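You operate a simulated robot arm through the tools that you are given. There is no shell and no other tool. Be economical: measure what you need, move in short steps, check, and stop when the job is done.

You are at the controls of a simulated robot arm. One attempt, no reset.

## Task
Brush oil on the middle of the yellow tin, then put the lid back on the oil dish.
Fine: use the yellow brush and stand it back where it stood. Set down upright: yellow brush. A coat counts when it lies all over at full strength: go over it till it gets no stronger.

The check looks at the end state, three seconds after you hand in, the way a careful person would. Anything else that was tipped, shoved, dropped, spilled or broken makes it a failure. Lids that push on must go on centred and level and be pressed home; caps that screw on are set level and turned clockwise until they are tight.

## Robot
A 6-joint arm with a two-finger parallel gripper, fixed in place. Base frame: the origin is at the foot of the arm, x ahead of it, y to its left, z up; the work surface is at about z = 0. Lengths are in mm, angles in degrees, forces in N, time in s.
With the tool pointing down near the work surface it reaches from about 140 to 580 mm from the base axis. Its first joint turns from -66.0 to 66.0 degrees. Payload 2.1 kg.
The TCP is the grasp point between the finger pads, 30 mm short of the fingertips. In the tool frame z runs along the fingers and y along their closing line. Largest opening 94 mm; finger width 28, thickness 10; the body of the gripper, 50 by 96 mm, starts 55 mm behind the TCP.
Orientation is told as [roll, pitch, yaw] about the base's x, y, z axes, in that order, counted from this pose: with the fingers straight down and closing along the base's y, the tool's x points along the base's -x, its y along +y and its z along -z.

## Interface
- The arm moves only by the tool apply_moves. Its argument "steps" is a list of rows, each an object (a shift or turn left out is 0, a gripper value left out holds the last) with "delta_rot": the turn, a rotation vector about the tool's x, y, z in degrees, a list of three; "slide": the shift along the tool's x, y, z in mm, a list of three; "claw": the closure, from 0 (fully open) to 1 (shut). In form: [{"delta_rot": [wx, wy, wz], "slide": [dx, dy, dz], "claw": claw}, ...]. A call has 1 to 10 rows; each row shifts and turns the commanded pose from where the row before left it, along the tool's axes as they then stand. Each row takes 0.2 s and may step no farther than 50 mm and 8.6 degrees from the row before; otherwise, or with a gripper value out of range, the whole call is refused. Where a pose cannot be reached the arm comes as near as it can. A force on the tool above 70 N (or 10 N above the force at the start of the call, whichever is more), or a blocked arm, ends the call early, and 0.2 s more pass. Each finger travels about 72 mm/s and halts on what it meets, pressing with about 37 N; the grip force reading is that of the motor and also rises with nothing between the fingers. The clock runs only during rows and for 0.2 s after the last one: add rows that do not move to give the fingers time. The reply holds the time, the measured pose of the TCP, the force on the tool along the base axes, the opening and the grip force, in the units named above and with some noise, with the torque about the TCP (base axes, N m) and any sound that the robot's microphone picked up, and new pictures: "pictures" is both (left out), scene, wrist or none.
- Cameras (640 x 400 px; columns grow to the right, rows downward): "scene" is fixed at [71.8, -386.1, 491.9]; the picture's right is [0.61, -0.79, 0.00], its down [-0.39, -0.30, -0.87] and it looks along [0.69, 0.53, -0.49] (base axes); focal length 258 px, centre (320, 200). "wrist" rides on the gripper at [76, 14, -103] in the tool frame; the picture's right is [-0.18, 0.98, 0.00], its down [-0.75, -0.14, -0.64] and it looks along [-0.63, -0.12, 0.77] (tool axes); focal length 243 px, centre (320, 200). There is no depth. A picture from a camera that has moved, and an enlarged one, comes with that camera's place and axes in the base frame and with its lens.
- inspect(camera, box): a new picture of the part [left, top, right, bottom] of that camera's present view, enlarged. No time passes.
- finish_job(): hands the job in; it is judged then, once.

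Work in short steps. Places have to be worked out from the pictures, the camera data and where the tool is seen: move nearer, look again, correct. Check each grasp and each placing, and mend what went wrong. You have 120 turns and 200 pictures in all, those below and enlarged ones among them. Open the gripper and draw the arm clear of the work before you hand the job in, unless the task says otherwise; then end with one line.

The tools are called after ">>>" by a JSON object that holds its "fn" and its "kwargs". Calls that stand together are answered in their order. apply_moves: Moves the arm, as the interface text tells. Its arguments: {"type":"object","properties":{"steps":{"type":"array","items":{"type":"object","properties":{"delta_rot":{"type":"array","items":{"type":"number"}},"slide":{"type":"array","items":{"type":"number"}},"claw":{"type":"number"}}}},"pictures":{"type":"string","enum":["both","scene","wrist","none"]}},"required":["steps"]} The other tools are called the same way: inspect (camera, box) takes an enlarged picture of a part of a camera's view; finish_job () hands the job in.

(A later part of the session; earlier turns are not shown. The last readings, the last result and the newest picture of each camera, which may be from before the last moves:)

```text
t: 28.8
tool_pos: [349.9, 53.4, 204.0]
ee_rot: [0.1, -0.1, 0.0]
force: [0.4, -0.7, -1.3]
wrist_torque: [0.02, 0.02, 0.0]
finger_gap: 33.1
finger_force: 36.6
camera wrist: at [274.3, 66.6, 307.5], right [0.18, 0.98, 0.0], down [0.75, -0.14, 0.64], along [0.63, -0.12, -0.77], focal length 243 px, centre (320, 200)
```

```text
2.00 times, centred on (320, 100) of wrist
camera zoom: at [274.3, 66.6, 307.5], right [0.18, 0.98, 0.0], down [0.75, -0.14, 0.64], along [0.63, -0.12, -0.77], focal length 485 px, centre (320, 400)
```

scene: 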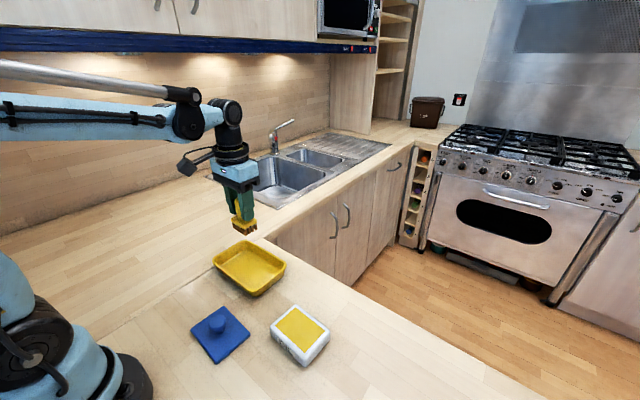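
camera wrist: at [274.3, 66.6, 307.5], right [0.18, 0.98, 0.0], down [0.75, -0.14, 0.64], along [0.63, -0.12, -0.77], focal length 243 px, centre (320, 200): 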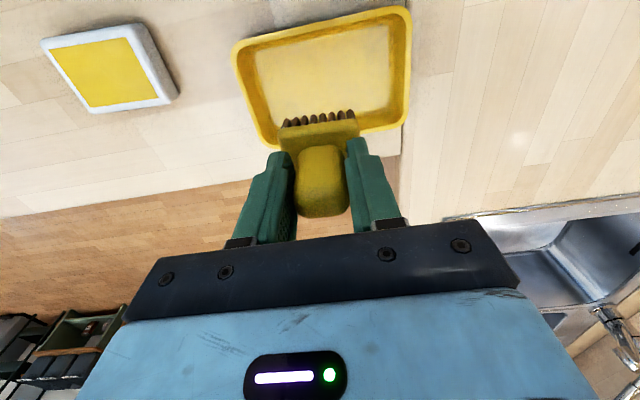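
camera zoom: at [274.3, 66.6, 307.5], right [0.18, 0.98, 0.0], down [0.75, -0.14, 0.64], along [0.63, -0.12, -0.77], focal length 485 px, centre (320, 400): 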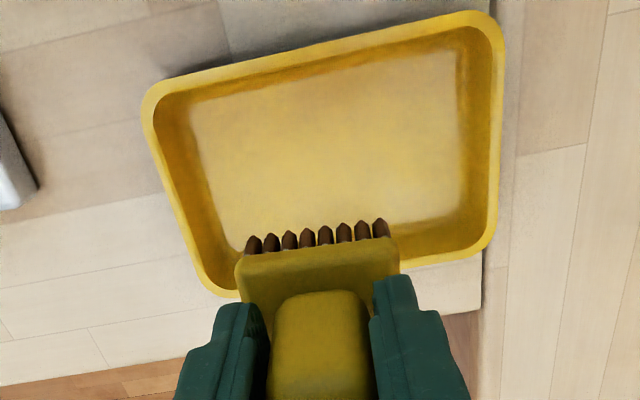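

Tin centre ≈ (350,59), interior floor about 85×140. I descend to bristles a little above the floor.

>>> {"fn": "apply_moves", "kwargs": {"steps": [{"slide": [0, 5, 40]}, {"slide": [0, 0, 40]}, {"slide": [0, 0, 34]}, {}], "pictures": "none"}}

>>> {"fn": "apply_moves", "kwargs": {"steps": [{"slide": [0, 0, 4]}, {"slide": [0, 0, 3]}, {}], "pictures": "none"}}

>>> {"fn": "inspect", "kwargs": {"camera": "scene", "box": [190, 200, 310, 310]}}

```text
t: 29.8
tool_pos: [351.1, 59.6, 89.8]
ee_rot: [0.0, 0.1, 0.1]
force: [-0.9, 0.0, -1.3]
wrist_torque: [-0.01, -0.01, 0.01]
finger_gap: 33.2
finger_force: 37.0
```

```text
t: 30.6
tool_pos: [351.0, 59.3, 81.7]
ee_rot: [0.1, 0.0, 0.0]
force: [-0.4, -0.6, -1.0]
wrist_torque: [0.02, -0.03, -0.02]
finger_gap: 33.4
finger_force: 37.0
```

```text
3.64 times, centred on (250, 255) of scene
camera zoom: at [71.8, -386.1, 491.9], right [0.61, -0.79, 0.0], down [-0.39, -0.3, -0.87], along [0.69, 0.53, -0.49], focal length 938 px, centre (574, 0)
```

zoom: 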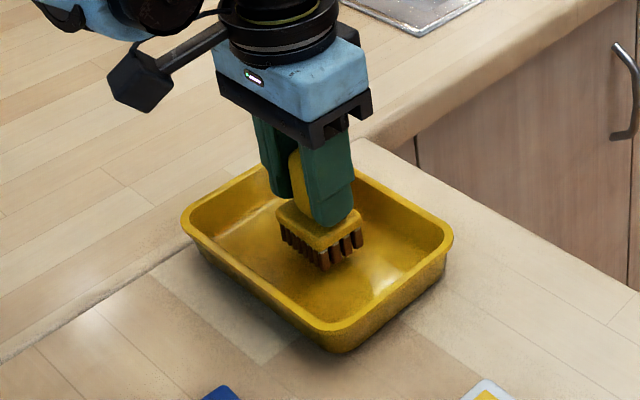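

Clear so far; approach the floor in small steps.

>>> {"fn": "apply_moves", "kwargs": {"steps": [{"slide": [0, 0, 2]}, {"slide": [0, 0, 2]}, {}], "pictures": "none"}}

>>> {"fn": "apply_moves", "kwargs": {"steps": [{"slide": [0, 0, 1]}, {"slide": [0, 0, 1]}, {}], "pictures": "none"}}

```text
t: 31.4
tool_pos: [350.6, 58.6, 79.7]
ee_rot: [0.1, 0.0, -0.1]
force: [0.3, 0.6, -0.6]
wrist_torque: [0.02, 0.01, 0.0]
finger_gap: 33.5
finger_force: 37.0
```

```text
t: 32.2
tool_pos: [351.5, 57.6, 76.6]
ee_rot: [0.1, 0.0, 0.1]
force: [0.5, -0.5, -0.2]
wrist_torque: [0.02, 0.0, -0.01]
finger_gap: 33.3
finger_force: 36.8
```

>>> {"fn": "apply_moves", "kwargs": {"steps": [{"slide": [0, 0, 1]}, {"slide": [0, 0, 1]}, {}], "pictures": "none"}}

>>> {"fn": "inspect", "kwargs": {"camera": "scene", "box": [210, 220, 300, 300]}}

```text
t: 33.0
tool_pos: [352.4, 58.0, 74.0]
ee_rot: [0.1, 0.0, 0.0]
force: [-0.1, 0.0, -1.1]
wrist_torque: [0.0, 0.0, -0.01]
finger_gap: 33.2
finger_force: 36.6
```

```text
5.00 times, centred on (255, 260) of scene
camera zoom: at [71.8, -386.1, 491.9], right [0.61, -0.79, 0.0], down [-0.39, -0.3, -0.87], along [0.69, 0.53, -0.49], focal length 1289 px, centre (645, -100)
```

zoom: 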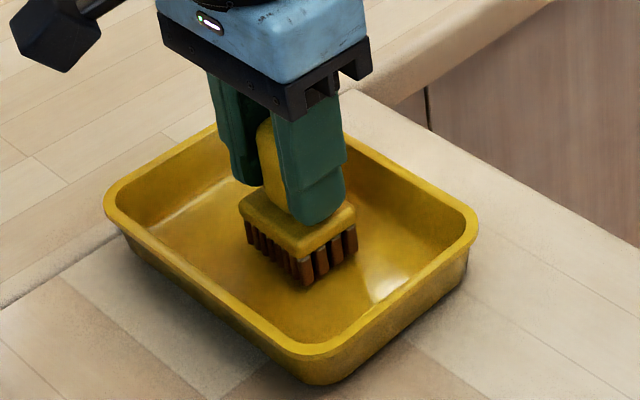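

Nearly touching; keep lowering with a force check.

>>> {"fn": "apply_moves", "kwargs": {"steps": [{"slide": [0, 0, 1]}, {}], "pictures": "none"}}

>>> {"fn": "apply_moves", "kwargs": {"steps": [{"slide": [0, 0, 1]}, {}], "pictures": "none"}}

>>> {"fn": "apply_moves", "kwargs": {"steps": [{"slide": [0, 0, 1]}, {}], "pictures": "none"}}

```text
t: 33.6
tool_pos: [351.2, 57.0, 72.5]
ee_rot: [0.1, -0.1, 0.1]
force: [-0.4, 0.1, -0.4]
wrist_torque: [0.03, -0.04, -0.03]
finger_gap: 33.4
finger_force: 36.6
```

```text
t: 34.2
tool_pos: [351.8, 58.4, 72.9]
ee_rot: [0.1, 0.0, 0.1]
force: [-0.2, 0.4, 0.3]
wrist_torque: [0.0, -0.02, 0.03]
finger_gap: 33.0
finger_force: 36.9
```

```text
t: 34.8
tool_pos: [351.6, 59.9, 70.9]
ee_rot: [0.1, 0.0, 0.0]
force: [0.2, -0.7, 1.5]
wrist_torque: [-0.09, -0.01, -0.01]
finger_gap: 33.1
finger_force: 37.3
```

First contact at z≈71. Press 0.5 mm more and make a short trial stroke, watching for the tin dragging.

>>> {"fn": "apply_moves", "kwargs": {"steps": [{"slide": [0, 0, 0.5]}, {"slide": [0, 5, 0]}, {"slide": [0, 5, 0]}, {}], "pictures": "none"}}

>>> {"fn": "inspect", "kwargs": {"camera": "scene", "box": [210, 220, 300, 300]}}

```text
t: 35.8
tool_pos: [351.9, 67.4, 71.3]
ee_rot: [0.2, 0.1, 0.0]
force: [0.3, -4.0, 11.7]
wrist_torque: [-0.15, -0.22, -0.04]
finger_gap: 32.6
finger_force: 37.6
```

```text
5.00 times, centred on (255, 260) of scene
camera zoom: at [71.7, -386.1, 491.9], right [0.61, -0.79, 0.0], down [-0.39, -0.3, -0.87], along [0.69, 0.53, -0.49], focal length 1289 px, centre (645, -100)
```

zoom: 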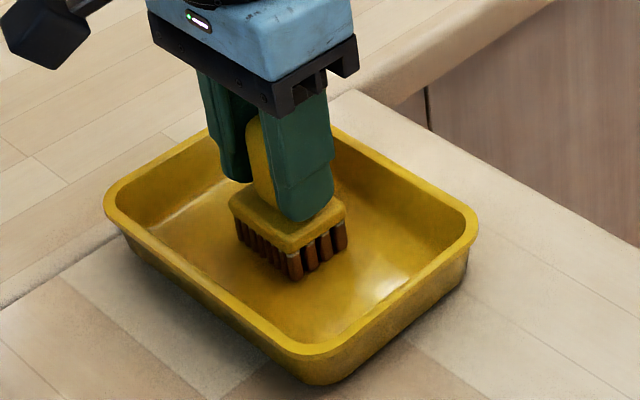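

The tin stays put (11.7 N down, 4 N drag). Stroke to y≈90 and back to y≈28.

>>> {"fn": "apply_moves", "kwargs": {"steps": [{"slide": [0, 10, 0]}, {"slide": [0, 10, 0]}, {"slide": [0, -12, 0]}, {"slide": [0, -12, 0]}, {"slide": [0, -12, 0]}, {"slide": [0, -12, 0]}, {"slide": [0, -12, 0]}, {}], "pictures": "none"}}

>>> {"fn": "inspect", "kwargs": {"camera": "scene", "box": [210, 220, 300, 300]}}

```text
t: 37.6
tool_pos: [351.1, 28.9, 69.7]
ee_rot: [0.3, 0.0, 0.1]
force: [1.0, 8.3, 23.7]
wrist_torque: [0.05, -0.25, 0.08]
finger_gap: 33.1
finger_force: 37.0
```

```text
5.00 times, centred on (255, 260) of scene
camera zoom: at [71.7, -386.1, 491.9], right [0.61, -0.79, 0.0], down [-0.39, -0.3, -0.87], along [0.69, 0.53, -0.49], focal length 1289 px, centre (645, -100)
```

zoom: 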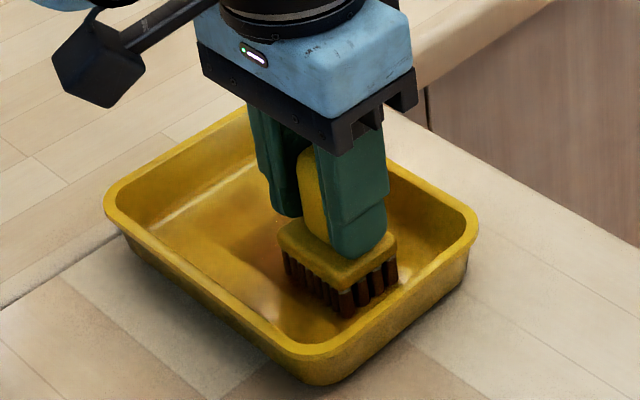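

A brownish coat begins to show. Force rose to 24 N so ease by 0.5 mm, do another pass, then lift to look.

>>> {"fn": "apply_moves", "kwargs": {"steps": [{"slide": [0, 12, -0.5]}, {"slide": [0, 12, 0]}, {"slide": [0, 12, 0]}, {"slide": [0, 12, 0]}, {"slide": [0, 12, 0]}, {"slide": [0, 0, -10]}, {"slide": [0, -20, -30]}, {"slide": [20, -10, -40]}, {}], "pictures": "none"}}

>>> {"fn": "inspect", "kwargs": {"camera": "wrist", "box": [200, 0, 440, 200]}}

>>> {"fn": "inspect", "kwargs": {"camera": "scene", "box": [190, 200, 310, 310]}}

```text
t: 39.6
tool_pos: [331.0, 57.9, 150.7]
ee_rot: [0.1, 0.1, 0.2]
force: [0.2, 0.3, -0.2]
wrist_torque: [0.05, -0.01, -0.02]
finger_gap: 33.0
finger_force: 36.8
```

```text
2.00 times, centred on (320, 100) of wrist
camera zoom: at [254.7, 70.7, 254.6], right [0.18, 0.98, 0.0], down [0.75, -0.14, 0.64], along [0.63, -0.12, -0.77], focal length 485 px, centre (320, 400)
```

zoom: 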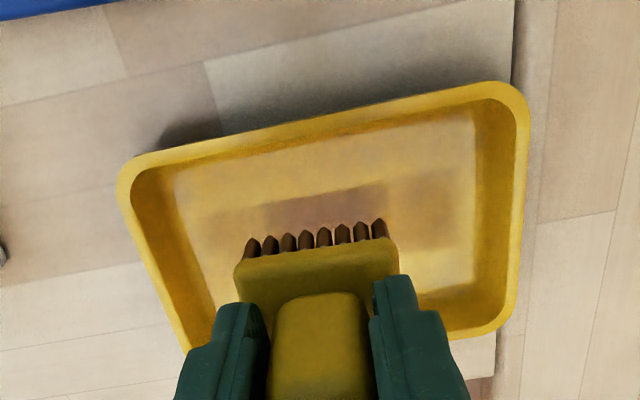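

```text
3.64 times, centred on (250, 255) of scene
camera zoom: at [71.8, -386.1, 491.9], right [0.61, -0.79, 0.0], down [-0.39, -0.3, -0.87], along [0.69, 0.53, -0.49], focal length 938 px, centre (574, 0)
```

zoom: 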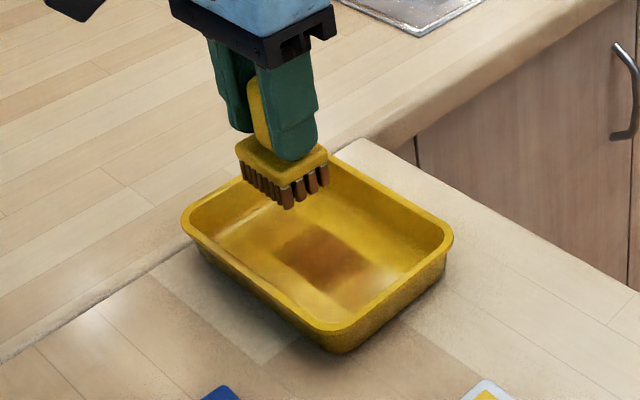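

The coat shows, stronger where passes overlap. I now work systematically: row at x≈332, several passes in y.

>>> {"fn": "apply_moves", "kwargs": {"steps": [{"slide": [0, -25, 35]}, {"slide": [0, 0, 35]}, {"slide": [0, 0, 10.2]}, {"slide": [0, 14, 0]}, {"slide": [0, 14, 0]}, {"slide": [0, 14, 0]}, {"slide": [0, 10, 0]}, {}], "pictures": "none"}}

>>> {"fn": "inspect", "kwargs": {"camera": "scene", "box": [210, 220, 300, 300]}}

```text
t: 41.4
tool_pos: [332.2, 83.9, 71.9]
ee_rot: [0.1, 0.0, 0.0]
force: [0.8, 0.8, -0.2]
wrist_torque: [0.03, 0.04, 0.0]
finger_gap: 33.2
finger_force: 37.0
```

```text
5.00 times, centred on (255, 260) of scene
camera zoom: at [71.8, -386.1, 491.9], right [0.61, -0.79, 0.0], down [-0.39, -0.3, -0.87], along [0.69, 0.53, -0.49], focal length 1289 px, centre (645, -100)
```

zoom: 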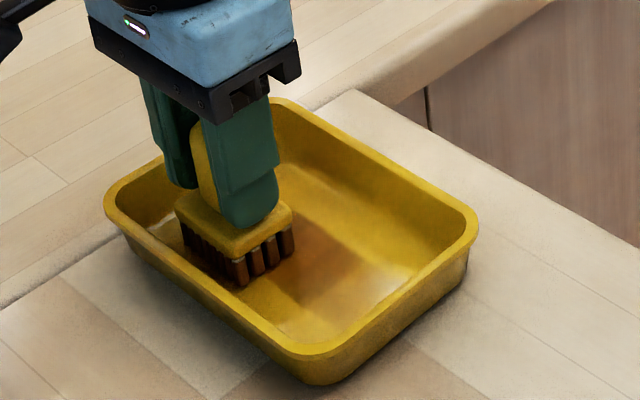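

No contact force here; lower 1.2 mm and stroke back.

>>> {"fn": "apply_moves", "kwargs": {"steps": [{"slide": [0, 0, 1.2]}, {"slide": [0, -14, 0]}, {"slide": [0, -14, 0]}, {"slide": [0, -14, 0]}, {"slide": [0, -10, 0]}, {}], "pictures": "none"}}

```text
t: 42.8
tool_pos: [332.7, 32.0, 69.6]
ee_rot: [0.2, 0.0, 0.0]
force: [-0.3, 3.9, 13.3]
wrist_torque: [0.04, -0.14, 0.03]
finger_gap: 33.0
finger_force: 37.1
```

Good contact at 13 N. Repeat passes on this row, then shift to the middle row.

>>> {"fn": "apply_moves", "kwargs": {"steps": [{"slide": [0, 14, 0]}, {"slide": [0, 14, 0]}, {"slide": [0, 14, 0]}, {"slide": [0, 12, 0]}, {"slide": [0, -14, 0]}, {"slide": [0, -14, 0]}, {"slide": [0, -14, 0]}, {"slide": [0, -12, 0]}, {}], "pictures": "none"}}

>>> {"fn": "apply_moves", "kwargs": {"steps": [{"slide": [0, 14, 0]}, {"slide": [0, 14, 0]}, {"slide": [0, 14, 0]}, {"slide": [0, 12, 0]}, {"slide": [0, -14, 0]}, {"slide": [0, -14, 0]}, {"slide": [0, -14, 0]}, {"slide": [0, -12, 0]}, {}], "pictures": "none"}}

>>> {"fn": "inspect", "kwargs": {"camera": "scene", "box": [210, 220, 300, 300]}}

```text
t: 44.8
tool_pos: [331.8, 33.6, 70.1]
ee_rot: [0.1, 0.1, 0.0]
force: [-0.6, 0.6, -1.0]
wrist_torque: [0.01, 0.01, -0.02]
finger_gap: 33.3
finger_force: 36.7
```

```text
t: 46.8
tool_pos: [331.6, 32.4, 68.8]
ee_rot: [0.2, 0.0, 0.2]
force: [-0.4, 9.8, 27.0]
wrist_torque: [0.06, -0.29, 0.11]
finger_gap: 33.0
finger_force: 37.1
```

```text
5.00 times, centred on (255, 260) of scene
camera zoom: at [71.7, -386.1, 491.9], right [0.61, -0.79, 0.0], down [-0.39, -0.3, -0.87], along [0.69, 0.53, -0.49], focal length 1289 px, centre (645, -100)
```

zoom: 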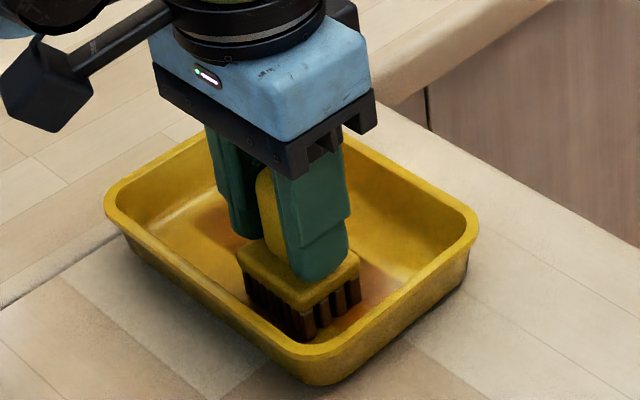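

Coat is building; tin hasn't moved. On to the middle row x≈350.

>>> {"fn": "apply_moves", "kwargs": {"steps": [{"slide": [-18, 0, 0.2]}, {"slide": [0, 14, 0]}, {"slide": [0, 14, 0]}, {"slide": [0, 14, 0]}, {"slide": [0, 12, 0]}, {"slide": [0, -14, 0]}, {"slide": [0, -14, 0]}, {"slide": [0, -14, 0]}, {"slide": [0, -12, 0]}, {}], "pictures": "none"}}

>>> {"fn": "apply_moves", "kwargs": {"steps": [{"slide": [-18, 0, 0]}, {"slide": [0, 14, 0]}, {"slide": [0, 14, 0]}, {"slide": [0, 14, 0]}, {"slide": [0, 12, 0]}, {"slide": [0, -14, 0]}, {"slide": [0, -14, 0]}, {"slide": [0, -14, 0]}, {"slide": [0, -12, 0]}, {}], "pictures": "none"}}

>>> {"fn": "apply_moves", "kwargs": {"steps": [{"slide": [0, 14, 0]}, {"slide": [0, 14, 0]}, {"slide": [0, 14, 0]}, {"slide": [0, 12, 0]}, {"slide": [0, -14, 0]}, {"slide": [0, -14, 0]}, {"slide": [0, -14, 0]}, {"slide": [0, -12, 0]}, {}], "pictures": "none"}}

>>> {"fn": "inspect", "kwargs": {"camera": "scene", "box": [210, 220, 300, 300]}}

```text
t: 49.0
tool_pos: [351.7, 32.2, 70.1]
ee_rot: [0.1, 0.0, 0.1]
force: [-0.1, 0.5, -0.1]
wrist_torque: [0.02, -0.01, -0.02]
finger_gap: 33.1
finger_force: 36.7
```

```text
t: 51.2
tool_pos: [368.9, 33.0, 70.7]
ee_rot: [0.1, 0.1, 0.0]
force: [-0.1, 0.0, -0.7]
wrist_torque: [0.03, 0.0, -0.02]
finger_gap: 32.9
finger_force: 37.1
```

```text
t: 53.2
tool_pos: [369.2, 33.2, 68.9]
ee_rot: [0.0, 0.0, 0.0]
force: [-0.6, -0.7, -1.1]
wrist_torque: [0.02, 0.02, 0.01]
finger_gap: 33.3
finger_force: 37.3
```

```text
5.00 times, centred on (255, 260) of scene
camera zoom: at [71.8, -386.1, 491.9], right [0.61, -0.79, 0.0], down [-0.39, -0.3, -0.87], along [0.69, 0.53, -0.49], focal length 1289 px, centre (645, -100)
```

zoom: 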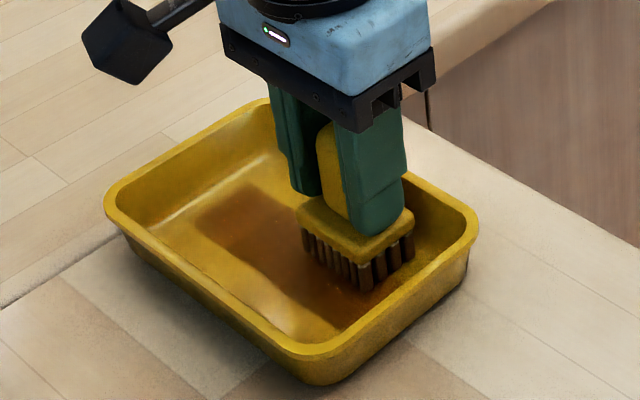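

Coat is building; contact has become light, so lower 1 mm and redo the x≈368 row, checking the force.

>>> {"fn": "apply_moves", "kwargs": {"steps": [{"slide": [0, 0, 1]}, {"slide": [0, 14, 0]}, {"slide": [0, 14, 0]}, {"slide": [0, 14, 0]}, {"slide": [0, 12, 0]}, {"slide": [0, -14, 0]}, {"slide": [0, -14, 0]}, {"slide": [0, -14, 0]}, {"slide": [0, -12, 0]}, {}], "pictures": "none"}}

>>> {"fn": "apply_moves", "kwargs": {"steps": [{"slide": [0, 14, 0]}, {"slide": [0, 14, 0]}, {"slide": [0, 14, 0]}, {"slide": [0, 12, 0]}, {"slide": [18, 0, 0]}, {"slide": [0, -14, 0]}, {"slide": [0, -14, 0]}, {"slide": [0, -14, 0]}, {"slide": [0, -12, 0]}, {}], "pictures": "none"}}

>>> {"fn": "apply_moves", "kwargs": {"steps": [{"slide": [0, 0, -40]}, {"slide": [25, 0, -45]}, {"slide": [15, 40, -10]}, {}], "pictures": "none"}}

>>> {"fn": "inspect", "kwargs": {"camera": "wrist", "box": [160, 0, 480, 200]}}

>>> {"fn": "inspect", "kwargs": {"camera": "scene", "box": [200, 220, 300, 310]}}

```text
t: 55.4
tool_pos: [367.4, 32.8, 68.0]
ee_rot: [0.1, 0.0, 0.1]
force: [0.5, 0.3, -0.4]
wrist_torque: [0.01, -0.03, 0.0]
finger_gap: 33.0
finger_force: 37.5
```

```text
t: 57.6
tool_pos: [347.5, 33.9, 67.4]
ee_rot: [0.0, 0.0, 0.0]
force: [-0.9, -0.7, -0.7]
wrist_torque: [0.02, -0.03, 0.05]
finger_gap: 32.9
finger_force: 37.0
```

```text
refused: row 2 steps farther than a row can; nothing moved
```

```text
2.00 times, centred on (320, 100) of wrist
camera zoom: at [271.7, 46.6, 172.0], right [0.18, 0.98, 0.0], down [0.75, -0.14, 0.64], along [0.63, -0.12, -0.77], focal length 485 px, centre (320, 400)
```

zoom: 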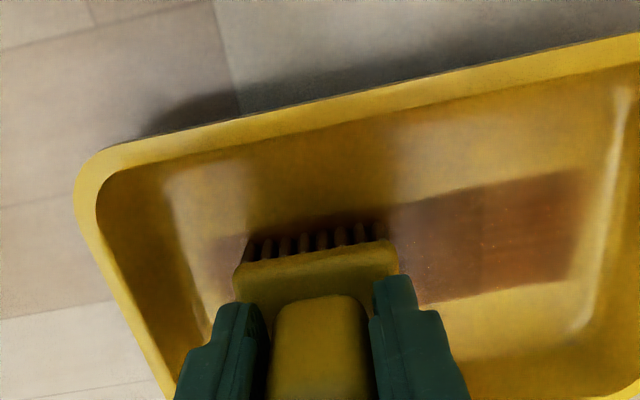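

```text
4.44 times, centred on (250, 265) of scene
camera zoom: at [71.8, -386.1, 491.9], right [0.61, -0.79, 0.0], down [-0.39, -0.3, -0.87], along [0.69, 0.53, -0.49], focal length 1146 px, centre (631, -89)
```

zoom: 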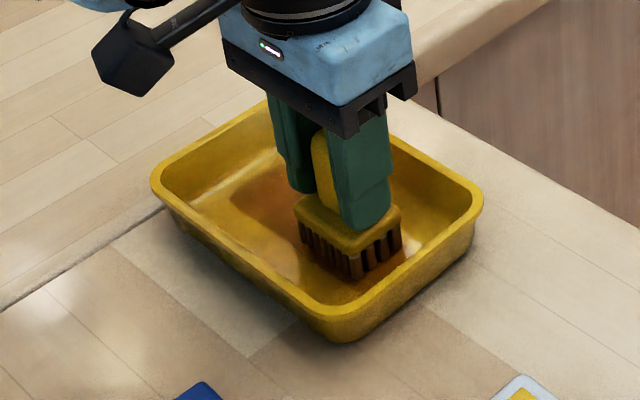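

A strip at x≈330–368 is coated; other rows look weaker. Lift and draw back to see it all.

>>> {"fn": "apply_moves", "kwargs": {"steps": [{"slide": [0, 0, -40]}, {"slide": [0, 0, -40]}, {"slide": [30, 13, -30]}, {"slide": [30, 13, -20]}, {}], "pictures": "both"}}

>>> {"fn": "inspect", "kwargs": {"camera": "wrist", "box": [180, 40, 480, 200]}}

>>> {"fn": "inspect", "kwargs": {"camera": "scene", "box": [200, 180, 310, 310]}}

```text
t: 58.8
tool_pos: [290.5, 58.7, 200.5]
ee_rot: [0.1, 0.0, 0.0]
force: [-0.1, -0.1, 0.5]
wrist_torque: [0.04, -0.02, 0.01]
finger_gap: 33.0
finger_force: 37.3
camera wrist: at [213.2, 71.7, 304.1], right [0.18, 0.98, 0.0], down [0.75, -0.14, 0.64], along [0.63, -0.12, -0.77], focal length 243 px, centre (320, 200)
```

scene: 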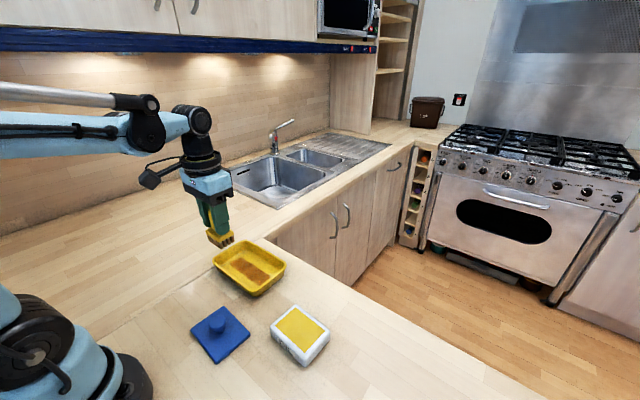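
wrist: 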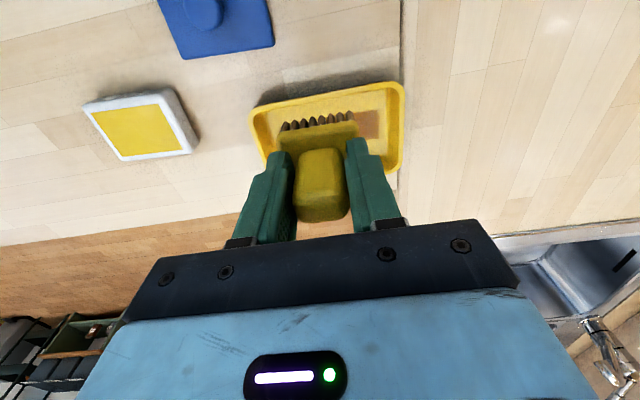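

```text
2.13 times, centred on (330, 120) of wrist
camera zoom: at [213.2, 71.7, 304.1], right [0.18, 0.98, 0.0], down [0.75, -0.14, 0.64], along [0.63, -0.12, -0.77], focal length 518 px, centre (299, 371)
```

zoom: 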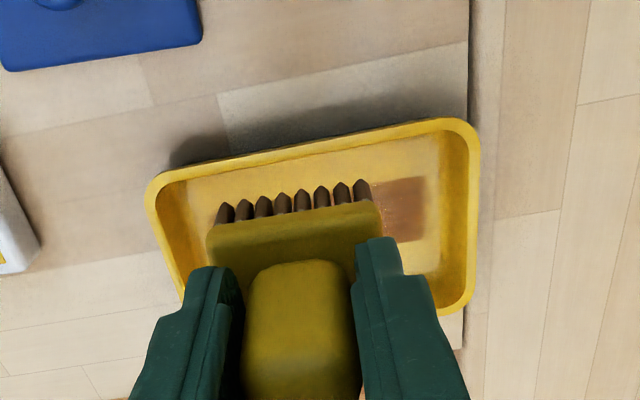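

```text
3.08 times, centred on (255, 245) of scene
camera zoom: at [71.8, -386.1, 491.9], right [0.61, -0.79, 0.0], down [-0.39, -0.3, -0.87], along [0.69, 0.53, -0.49], focal length 794 px, centre (520, 62)
```

zoom: 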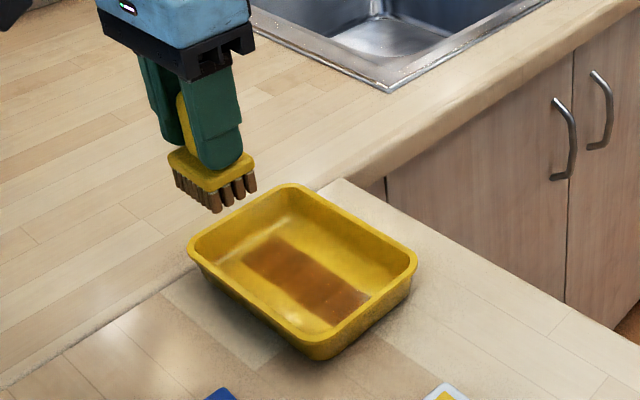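

The coat sits in a sharp-edged band x≈332–373, y≈0–120 although I brushed wider in x, so that band is the zone to fill. Bristles look drier, so I re-dip first.

>>> {"fn": "apply_moves", "kwargs": {"steps": [{"slide": [-1, -45, 5]}, {"slide": [-1, -45, 5]}, {"slide": [-1, -45, 5]}, {"slide": [-1, -45, 5]}, {"slide": [0, -41, 20]}, {"slide": [0, 0, 40]}, {"slide": [0, 0, 17]}, {}], "pictures": "none"}}

>>> {"fn": "inspect", "kwargs": {"camera": "scene", "box": [250, 270, 350, 370]}}

>>> {"fn": "inspect", "kwargs": {"camera": "scene", "box": [205, 230, 295, 300]}}

```text
t: 60.6
tool_pos: [295.5, -163.1, 102.7]
ee_rot: [0.1, 0.0, 0.2]
force: [-0.4, -0.4, -0.8]
wrist_torque: [0.01, 0.0, 0.0]
finger_gap: 33.1
finger_force: 36.6
```

```text
4.00 times, centred on (300, 320) of scene
camera zoom: at [71.8, -386.1, 491.9], right [0.61, -0.79, 0.0], down [-0.39, -0.3, -0.87], along [0.69, 0.53, -0.49], focal length 1032 px, centre (400, -280)
```

zoom: 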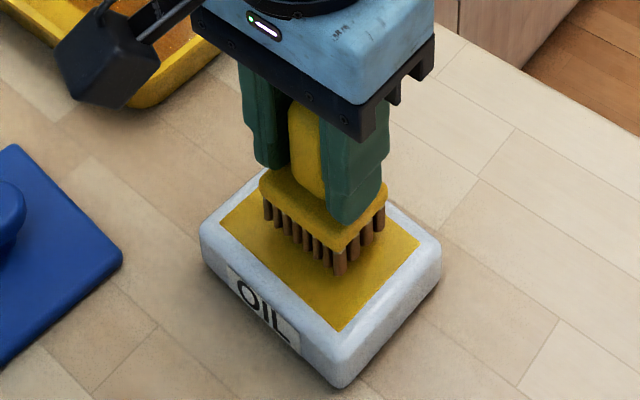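

```text
5.71 times, centred on (250, 265) of scene
camera zoom: at [71.8, -386.1, 491.9], right [0.61, -0.79, 0.0], down [-0.39, -0.3, -0.87], along [0.69, 0.53, -0.49], focal length 1474 px, centre (720, -171)
```

zoom: 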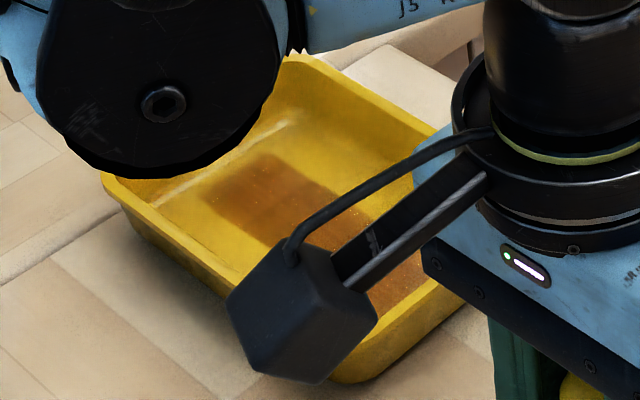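

Bristles indeed paler. Lower into the oil.

>>> {"fn": "apply_moves", "kwargs": {"steps": [{"slide": [0, 0, 2]}, {"slide": [0, 0, 2]}, {"slide": [0, 0, 1]}, {}], "pictures": "none"}}

>>> {"fn": "apply_moves", "kwargs": {"steps": [{"slide": [0, 0, 1]}, {}, {}], "pictures": "none"}}

>>> {"fn": "inspect", "kwargs": {"camera": "scene", "box": [250, 270, 350, 370]}}

```text
t: 61.6
tool_pos: [294.6, -162.5, 97.2]
ee_rot: [0.0, 0.0, 0.0]
force: [-0.2, -0.7, -0.8]
wrist_torque: [-0.01, -0.02, 0.02]
finger_gap: 32.8
finger_force: 37.1
```

```text
t: 62.4
tool_pos: [292.4, -161.8, 96.2]
ee_rot: [0.1, 0.0, 0.1]
force: [-0.1, -0.3, -1.0]
wrist_torque: [-0.01, -0.02, 0.01]
finger_gap: 32.8
finger_force: 37.3
```

```text
4.00 times, centred on (300, 320) of scene
camera zoom: at [71.8, -386.1, 491.9], right [0.61, -0.79, 0.0], down [-0.39, -0.3, -0.87], along [0.69, 0.53, -0.49], focal length 1032 px, centre (400, -280)
```

zoom: 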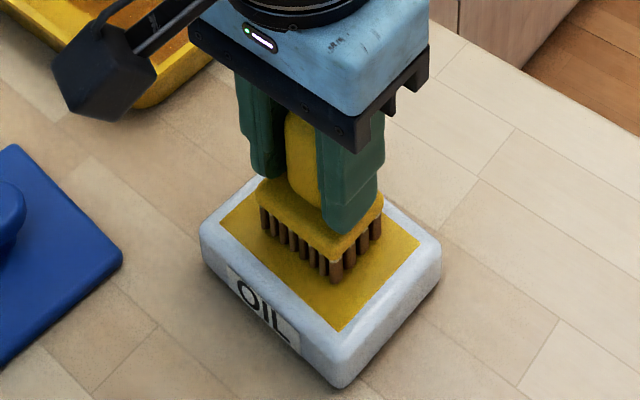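

>>> {"fn": "apply_moves", "kwargs": {"steps": [{"slide": [0, 0, 1]}, {}], "pictures": "none"}}

>>> {"fn": "apply_moves", "kwargs": {"steps": [{"slide": [0, 0, 1]}, {}, {}], "pictures": "none"}}

>>> {"fn": "inspect", "kwargs": {"camera": "scene", "box": [250, 270, 350, 370]}}

```text
t: 63.0
tool_pos: [294.3, -161.9, 94.5]
ee_rot: [0.1, 0.0, 0.1]
force: [-0.9, 0.8, 9.0]
wrist_torque: [-0.05, -0.13, 0.0]
finger_gap: 32.9
finger_force: 36.7
```

```text
t: 63.8
tool_pos: [293.5, -162.6, 92.9]
ee_rot: [0.1, -0.1, 0.0]
force: [-2.2, 0.8, 28.1]
wrist_torque: [-0.03, -0.29, 0.02]
finger_gap: 32.9
finger_force: 37.3
```

```text
4.00 times, centred on (300, 320) of scene
camera zoom: at [71.7, -386.1, 492.0], right [0.61, -0.79, 0.0], down [-0.39, -0.3, -0.87], along [0.69, 0.53, -0.49], focal length 1032 px, centre (400, -280)
```

zoom: 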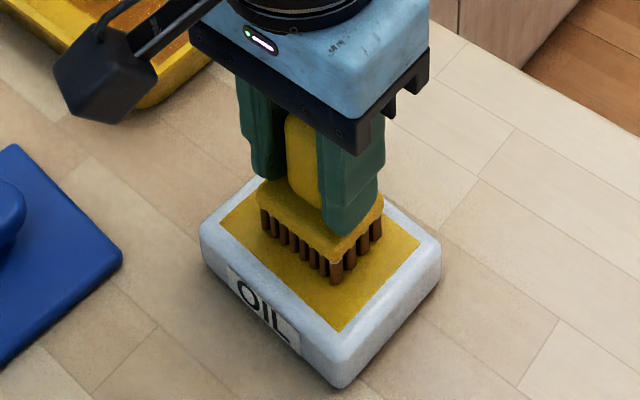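

Dipped again (contact near 95: the brush has slid ~4 mm up in the grip, so tin contact should be near z≈67). Back to the tin.

>>> {"fn": "apply_moves", "kwargs": {"steps": [{"slide": [0, 0, -6]}, {}, {"slide": [0, 0, -40]}, {"slide": [0, 0, -35]}, {"slide": [-14, 45, 0]}, {"slide": [-14, 45, 0]}, {"slide": [-14, 45, 0]}, {"slide": [-16, 45, 0]}, {}], "pictures": "none"}}

>>> {"fn": "apply_moves", "kwargs": {"steps": [{"slide": [0, 2, 40]}, {"slide": [0, 0, 40]}, {"slide": [0, 0, 20]}, {}], "pictures": "none"}}

>>> {"fn": "inspect", "kwargs": {"camera": "scene", "box": [205, 220, 295, 300]}}

```text
t: 65.8
tool_pos: [352.3, 19.3, 174.4]
ee_rot: [0.1, 0.0, 0.0]
force: [0.1, 0.6, -0.6]
wrist_torque: [0.01, 0.03, 0.03]
finger_gap: 33.3
finger_force: 36.8
```

```text
t: 66.8
tool_pos: [353.1, 20.3, 74.2]
ee_rot: [0.1, 0.0, -0.1]
force: [-0.6, -0.3, -0.5]
wrist_torque: [0.03, 0.03, -0.02]
finger_gap: 33.1
finger_force: 36.5
```

```text
5.00 times, centred on (250, 260) of scene
camera zoom: at [71.8, -386.1, 491.9], right [0.61, -0.79, 0.0], down [-0.39, -0.3, -0.87], along [0.69, 0.53, -0.49], focal length 1289 px, centre (670, -100)
```

zoom: 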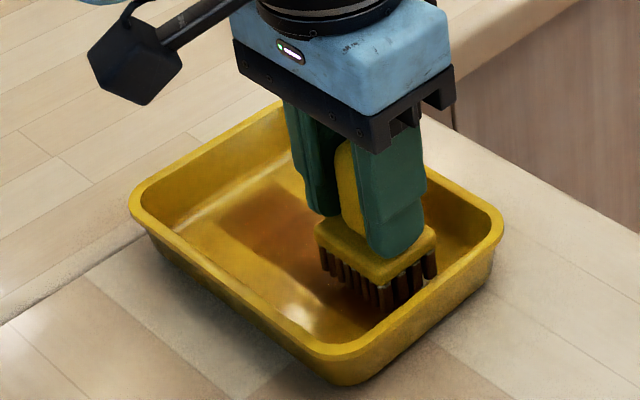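

Clear of the end wall. Lower to contact.

>>> {"fn": "apply_moves", "kwargs": {"steps": [{"slide": [0, 0, 3]}, {"slide": [0, 0, 2]}, {}], "pictures": "none"}}

>>> {"fn": "apply_moves", "kwargs": {"steps": [{"slide": [0, 0, 1]}, {}], "pictures": "none"}}

>>> {"fn": "apply_moves", "kwargs": {"steps": [{"slide": [0, 0, 1]}, {}], "pictures": "none"}}

>>> {"fn": "apply_moves", "kwargs": {"steps": [{"slide": [0, 0, 1]}, {}], "pictures": "none"}}

```text
t: 67.6
tool_pos: [353.0, 19.8, 69.6]
ee_rot: [0.0, 0.0, 0.1]
force: [0.0, -0.6, -0.9]
wrist_torque: [-0.01, 0.0, 0.01]
finger_gap: 33.4
finger_force: 37.1
```

```text
t: 68.2
tool_pos: [351.3, 20.1, 67.5]
ee_rot: [0.1, -0.1, 0.1]
force: [-0.2, 0.5, 0.1]
wrist_torque: [0.02, 0.01, -0.01]
finger_gap: 33.3
finger_force: 37.4
```

```text
t: 68.8
tool_pos: [351.3, 20.3, 68.6]
ee_rot: [0.1, 0.0, 0.0]
force: [-0.4, 0.3, 5.8]
wrist_torque: [-0.07, -0.11, -0.03]
finger_gap: 33.2
finger_force: 36.8
```

```text
t: 69.4
tool_pos: [352.0, 20.2, 67.3]
ee_rot: [0.2, 0.1, -0.1]
force: [1.5, -2.0, 27.5]
wrist_torque: [-0.06, -0.42, -0.02]
finger_gap: 33.1
finger_force: 37.2
```

Contact (27 N); ease 0.4 mm and make long passes y 20→98→20.

>>> {"fn": "apply_moves", "kwargs": {"steps": [{"slide": [0, 0, -0.4]}, {"slide": [0, 16, 0]}, {"slide": [0, 16, 0]}, {"slide": [0, 16, 0]}, {"slide": [0, 16, 0]}, {"slide": [0, 14, 0]}, {}], "pictures": "none"}}

>>> {"fn": "apply_moves", "kwargs": {"steps": [{"slide": [0, -16, 0]}, {"slide": [0, -16, 0]}, {"slide": [0, -16, 0]}, {"slide": [0, -16, 0]}, {"slide": [0, -14, 0]}, {}], "pictures": "none"}}

>>> {"fn": "inspect", "kwargs": {"camera": "scene", "box": [205, 220, 295, 300]}}

```text
t: 71.0
tool_pos: [351.6, 99.8, 68.1]
ee_rot: [0.2, 0.0, 0.1]
force: [0.3, -0.1, 0.4]
wrist_torque: [0.0, -0.02, -0.02]
finger_gap: 32.9
finger_force: 37.1
```

```text
t: 72.4
tool_pos: [352.9, 20.7, 67.5]
ee_rot: [0.2, 0.0, 0.2]
force: [1.3, 6.5, 18.8]
wrist_torque: [0.05, -0.29, 0.07]
finger_gap: 33.1
finger_force: 37.7
```

```text
5.00 times, centred on (250, 260) of scene
camera zoom: at [71.7, -386.1, 491.9], right [0.61, -0.79, 0.0], down [-0.39, -0.3, -0.87], along [0.69, 0.53, -0.49], focal length 1289 px, centre (670, -100)
```

zoom: 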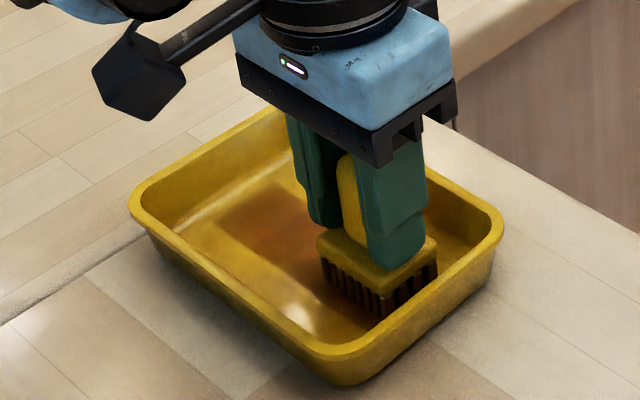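

At the far end contact is light, so I add a slope (lower ~1 mm toward +y). Passes at x≈345 and x≈360.

>>> {"fn": "apply_moves", "kwargs": {"steps": [{"slide": [7, 0, 0]}, {"slide": [0, 16, 0.2]}, {"slide": [0, 16, 0.2]}, {"slide": [0, 16, 0.2]}, {"slide": [0, 16, 0.2]}, {"slide": [0, 14, 0.2]}, {}], "pictures": "none"}}

>>> {"fn": "apply_moves", "kwargs": {"steps": [{"slide": [0, -16, -0.2]}, {"slide": [0, -16, -0.2]}, {"slide": [0, -16, -0.2]}, {"slide": [0, -16, -0.2]}, {"slide": [0, -14, -0.2]}, {}], "pictures": "none"}}

>>> {"fn": "apply_moves", "kwargs": {"steps": [{"slide": [-15, 0, 0]}, {"slide": [0, 16, 0.2]}, {"slide": [0, 16, 0.2]}, {"slide": [0, 16, 0.2]}, {"slide": [0, 16, 0.2]}, {"slide": [0, 14, 0.2]}, {}], "pictures": "none"}}

>>> {"fn": "apply_moves", "kwargs": {"steps": [{"slide": [0, -16, -0.2]}, {"slide": [0, -16, -0.2]}, {"slide": [0, -16, -0.2]}, {"slide": [0, -16, -0.2]}, {"slide": [0, -14, -0.2]}, {}], "pictures": "none"}}

>>> {"fn": "inspect", "kwargs": {"camera": "scene", "box": [205, 220, 295, 300]}}

```text
t: 74.0
tool_pos: [343.8, 97.4, 65.1]
ee_rot: [0.1, 0.0, 0.0]
force: [-0.3, -9.2, 26.1]
wrist_torque: [-0.2, -0.25, -0.1]
finger_gap: 33.1
finger_force: 37.1
```

```text
t: 75.4
tool_pos: [345.4, 18.9, 65.0]
ee_rot: [0.1, 0.0, 0.1]
force: [-0.2, -0.1, -0.9]
wrist_torque: [0.0, -0.01, 0.0]
finger_gap: 33.2
finger_force: 37.2
```

```text
t: 77.0
tool_pos: [359.3, 98.8, 66.7]
ee_rot: [0.0, 0.1, 0.1]
force: [1.1, 0.3, -0.9]
wrist_torque: [-0.04, -0.01, -0.02]
finger_gap: 33.0
finger_force: 36.9
```

```text
t: 78.4
tool_pos: [359.4, 20.4, 69.0]
ee_rot: [0.1, 0.0, 0.1]
force: [-0.2, 0.6, -0.5]
wrist_torque: [0.0, -0.06, 0.01]
finger_gap: 33.1
finger_force: 37.5
```

```text
5.00 times, centred on (250, 260) of scene
camera zoom: at [71.8, -386.1, 491.9], right [0.61, -0.79, 0.0], down [-0.39, -0.3, -0.87], along [0.69, 0.53, -0.49], focal length 1289 px, centre (670, -100)
```

zoom: 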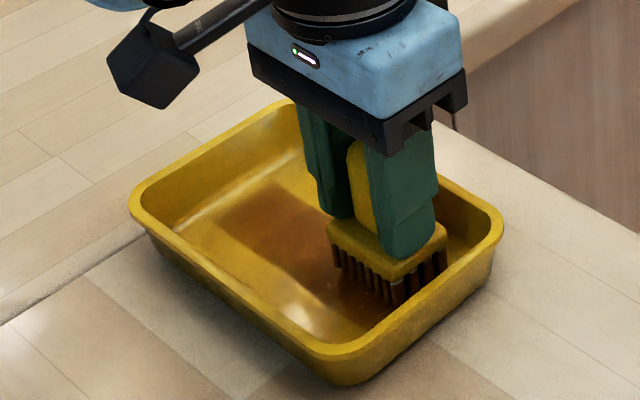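

Contact went light again; lower 1.2 mm and repeat passes at x≈359 then 345.

>>> {"fn": "apply_moves", "kwargs": {"steps": [{"slide": [0, 0, 1.2]}, {"slide": [0, 16, 0.1]}, {"slide": [0, 16, 0.1]}, {"slide": [0, 16, 0.1]}, {"slide": [0, 16, 0.1]}, {"slide": [0, 14, 0.1]}, {}], "pictures": "none"}}

>>> {"fn": "apply_moves", "kwargs": {"steps": [{"slide": [15, 0, 0.3]}, {"slide": [0, -16, 0]}, {"slide": [0, -16, 0]}, {"slide": [0, -16, 0]}, {"slide": [0, -16, 0]}, {"slide": [0, -14, 0]}, {}], "pictures": "none"}}

>>> {"fn": "apply_moves", "kwargs": {"steps": [{"slide": [-7, 0, 0.3]}, {"slide": [0, 16, 0]}, {"slide": [0, 16, 0]}, {"slide": [0, 16, 0]}, {"slide": [0, 16, 0]}, {"slide": [0, 14, 0]}, {}], "pictures": "none"}}

>>> {"fn": "apply_moves", "kwargs": {"steps": [{"slide": [0, 0, -10]}, {"slide": [0, -20, -40]}, {"slide": [0, -20, -40]}, {"slide": [40, 0, -20]}, {"slide": [40, 0, -10]}, {}], "pictures": "both"}}

>>> {"fn": "inspect", "kwargs": {"camera": "scene", "box": [205, 220, 295, 300]}}

>>> {"fn": "inspect", "kwargs": {"camera": "wrist", "box": [220, 80, 440, 220]}}

```text
t: 80.0
tool_pos: [359.2, 99.1, 65.4]
ee_rot: [0.1, 0.0, 0.0]
force: [0.2, 0.7, -0.6]
wrist_torque: [0.0, 0.0, 0.01]
finger_gap: 33.3
finger_force: 37.1
```

```text
t: 81.6
tool_pos: [345.1, 19.0, 65.2]
ee_rot: [0.0, 0.0, -0.1]
force: [0.2, 4.5, 14.4]
wrist_torque: [0.02, -0.1, 0.05]
finger_gap: 33.2
finger_force: 37.6
```

```text
t: 83.2
tool_pos: [352.3, 99.1, 65.2]
ee_rot: [0.2, -0.1, 0.1]
force: [-0.4, 0.4, -1.2]
wrist_torque: [-0.04, 0.02, 0.02]
finger_gap: 32.9
finger_force: 37.6
```

```text
t: 84.6
tool_pos: [272.2, 58.6, 184.0]
ee_rot: [0.1, -0.1, 0.0]
force: [0.0, -0.5, -0.4]
wrist_torque: [-0.01, 0.0, -0.01]
finger_gap: 33.0
finger_force: 36.9
camera wrist: at [194.7, 71.8, 287.8], right [0.18, 0.98, 0.0], down [0.75, -0.14, 0.64], along [0.63, -0.12, -0.77], focal length 243 px, centre (320, 200)
```

scene: 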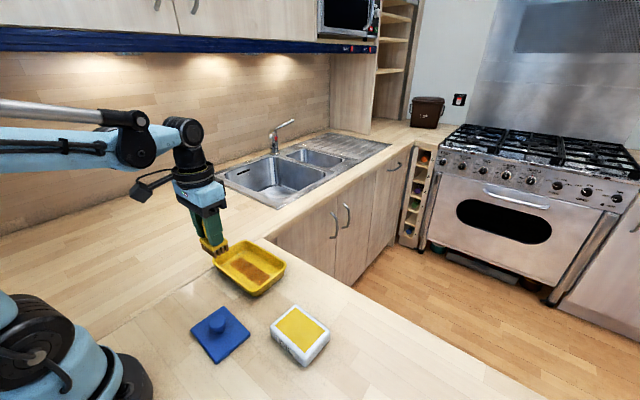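
wrist: 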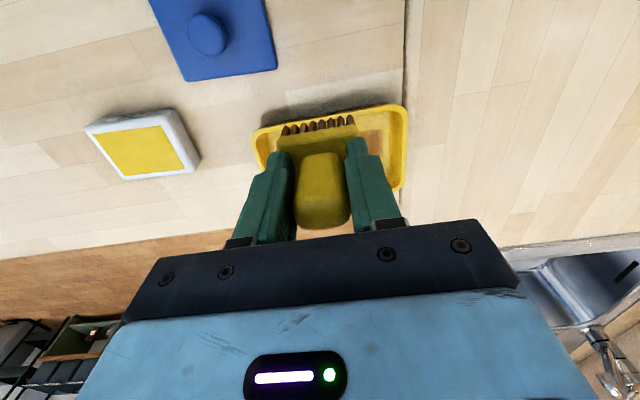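

```text
5.00 times, centred on (250, 260) of scene
camera zoom: at [71.7, -386.1, 491.9], right [0.61, -0.79, 0.0], down [-0.39, -0.3, -0.87], along [0.69, 0.53, -0.49], focal length 1289 px, centre (670, -100)
```

zoom: 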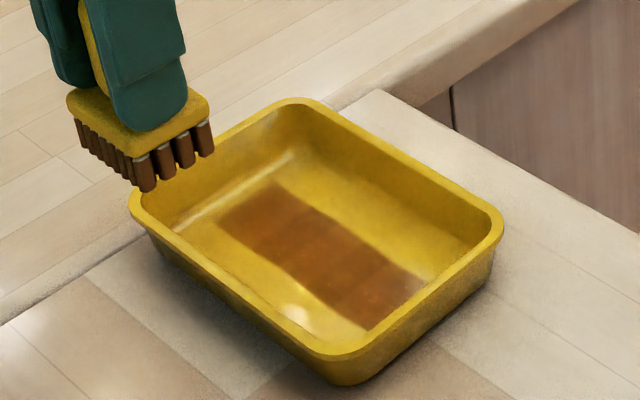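

```text
2.86 times, centred on (330, 150) of wrist
camera zoom: at [194.7, 71.8, 287.8], right [0.18, 0.98, 0.0], down [0.75, -0.14, 0.64], along [0.63, -0.12, -0.77], focal length 693 px, centre (291, 343)
```

zoom: 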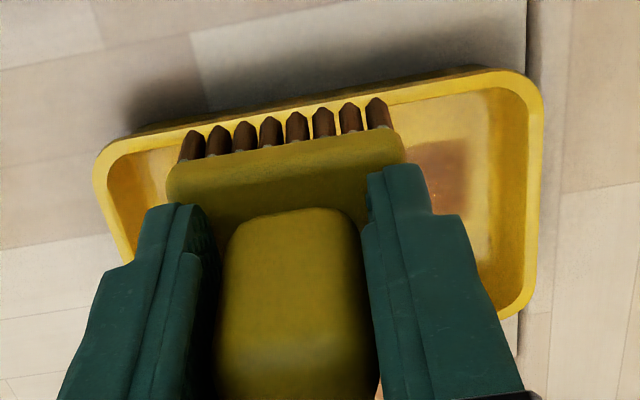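

The coat is clipped to y≈0…120, x≈332–373, i.e. the middle band. I inspect its evenness closely.

>>> {"fn": "inspect", "kwargs": {"camera": "scene", "box": [230, 245, 285, 290]}}

```text
8.89 times, centred on (258, 268) of scene
camera zoom: at [71.7, -386.1, 491.9], right [0.61, -0.79, 0.0], down [-0.39, -0.3, -0.87], along [0.69, 0.53, -0.49], focal length 2292 px, centre (876, -400)
```

zoom: 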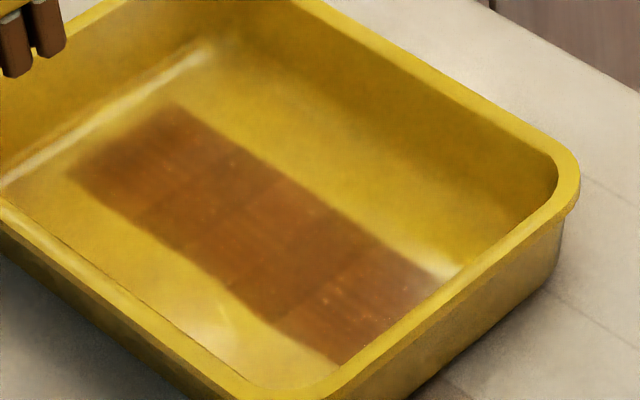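

Slight shade differences remain, with the ends paler. More passes: return to the start of the band and find contact.

>>> {"fn": "apply_moves", "kwargs": {"steps": [{"slide": [-40, 0, 0]}, {"slide": [-40, -20, 20]}, {"slide": [0, -20, 40]}, {"slide": [0, 0, 40]}, {"slide": [0, 0, 16]}, {}], "pictures": "none"}}

>>> {"fn": "apply_moves", "kwargs": {"steps": [{"slide": [0, 0, 1.5]}, {"slide": [0, 0, 1]}, {}], "pictures": "none"}}

>>> {"fn": "apply_moves", "kwargs": {"steps": [{"slide": [0, 0, 0.7]}, {}], "pictures": "none"}}

```text
t: 86.0
tool_pos: [351.6, 17.7, 67.5]
ee_rot: [0.2, 0.0, 0.1]
force: [-0.5, 0.0, -0.2]
wrist_torque: [-0.01, 0.02, -0.01]
finger_gap: 33.0
finger_force: 37.3
```

```text
t: 86.8
tool_pos: [351.4, 18.2, 66.4]
ee_rot: [0.0, 0.0, 0.1]
force: [0.1, 0.3, -0.4]
wrist_torque: [0.0, -0.02, 0.03]
finger_gap: 32.8
finger_force: 37.5
```

```text
t: 87.4
tool_pos: [352.2, 18.7, 66.3]
ee_rot: [0.2, 0.0, 0.1]
force: [0.8, -1.0, 0.1]
wrist_torque: [0.02, -0.04, 0.0]
finger_gap: 33.2
finger_force: 36.6
```

>>> {"fn": "apply_moves", "kwargs": {"steps": [{"slide": [0, 0, 0.8]}, {}], "pictures": "none"}}

>>> {"fn": "apply_moves", "kwargs": {"steps": [{"slide": [0, 0, 0.8]}, {}], "pictures": "none"}}

```text
t: 88.0
tool_pos: [350.8, 18.2, 64.8]
ee_rot: [0.2, -0.1, 0.1]
force: [-1.0, 1.2, 5.0]
wrist_torque: [-0.03, 0.0, -0.03]
finger_gap: 33.3
finger_force: 37.0
```

```text
t: 88.6
tool_pos: [352.5, 18.9, 65.6]
ee_rot: [0.2, 0.0, 0.2]
force: [-2.4, 5.8, 52.8]
wrist_torque: [-0.07, -0.16, 0.04]
finger_gap: 33.1
finger_force: 37.0
```

52 N: the fingers now seem to bear on the block, so no more slip. Ease 0.6 mm and stroke.

>>> {"fn": "apply_moves", "kwargs": {"steps": [{"slide": [6, 1, -0.6]}, {"slide": [0, 16, 0]}, {"slide": [0, 16, 0]}, {"slide": [0, 16, 0]}, {"slide": [0, 16, 0]}, {"slide": [0, 15, 0]}, {}], "pictures": "none"}}

>>> {"fn": "apply_moves", "kwargs": {"steps": [{"slide": [-12, 0, 0]}, {"slide": [0, -16, 0]}, {"slide": [0, -16, 0]}, {"slide": [0, -16, 0]}, {"slide": [0, -16, 0]}, {"slide": [0, -15, 0]}, {}], "pictures": "none"}}

>>> {"fn": "inspect", "kwargs": {"camera": "scene", "box": [205, 220, 295, 300]}}

```text
t: 90.2
tool_pos: [346.1, 98.7, 65.2]
ee_rot: [0.2, 0.1, 0.2]
force: [-1.6, -5.7, 17.6]
wrist_torque: [-0.36, -0.04, -0.04]
finger_gap: 33.0
finger_force: 37.5
```

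```text
t: 91.8
tool_pos: [358.3, 19.0, 65.6]
ee_rot: [0.1, 0.0, 0.1]
force: [-0.3, 0.4, 2.2]
wrist_torque: [-0.04, -0.03, 0.03]
finger_gap: 33.0
finger_force: 37.2
```

```text
5.00 times, centred on (250, 260) of scene
camera zoom: at [71.7, -386.1, 491.9], right [0.61, -0.79, 0.0], down [-0.39, -0.3, -0.87], along [0.69, 0.53, -0.49], focal length 1289 px, centre (670, -100)
```

zoom: 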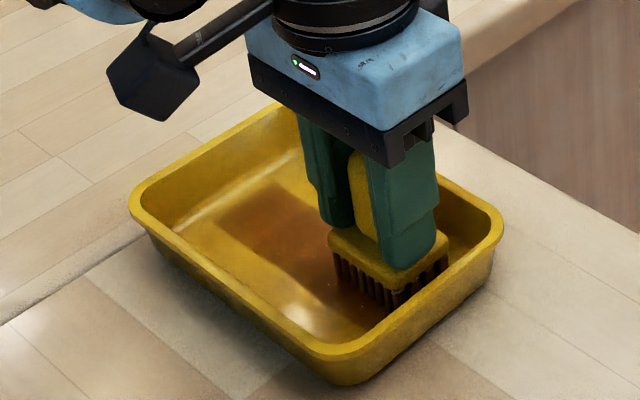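

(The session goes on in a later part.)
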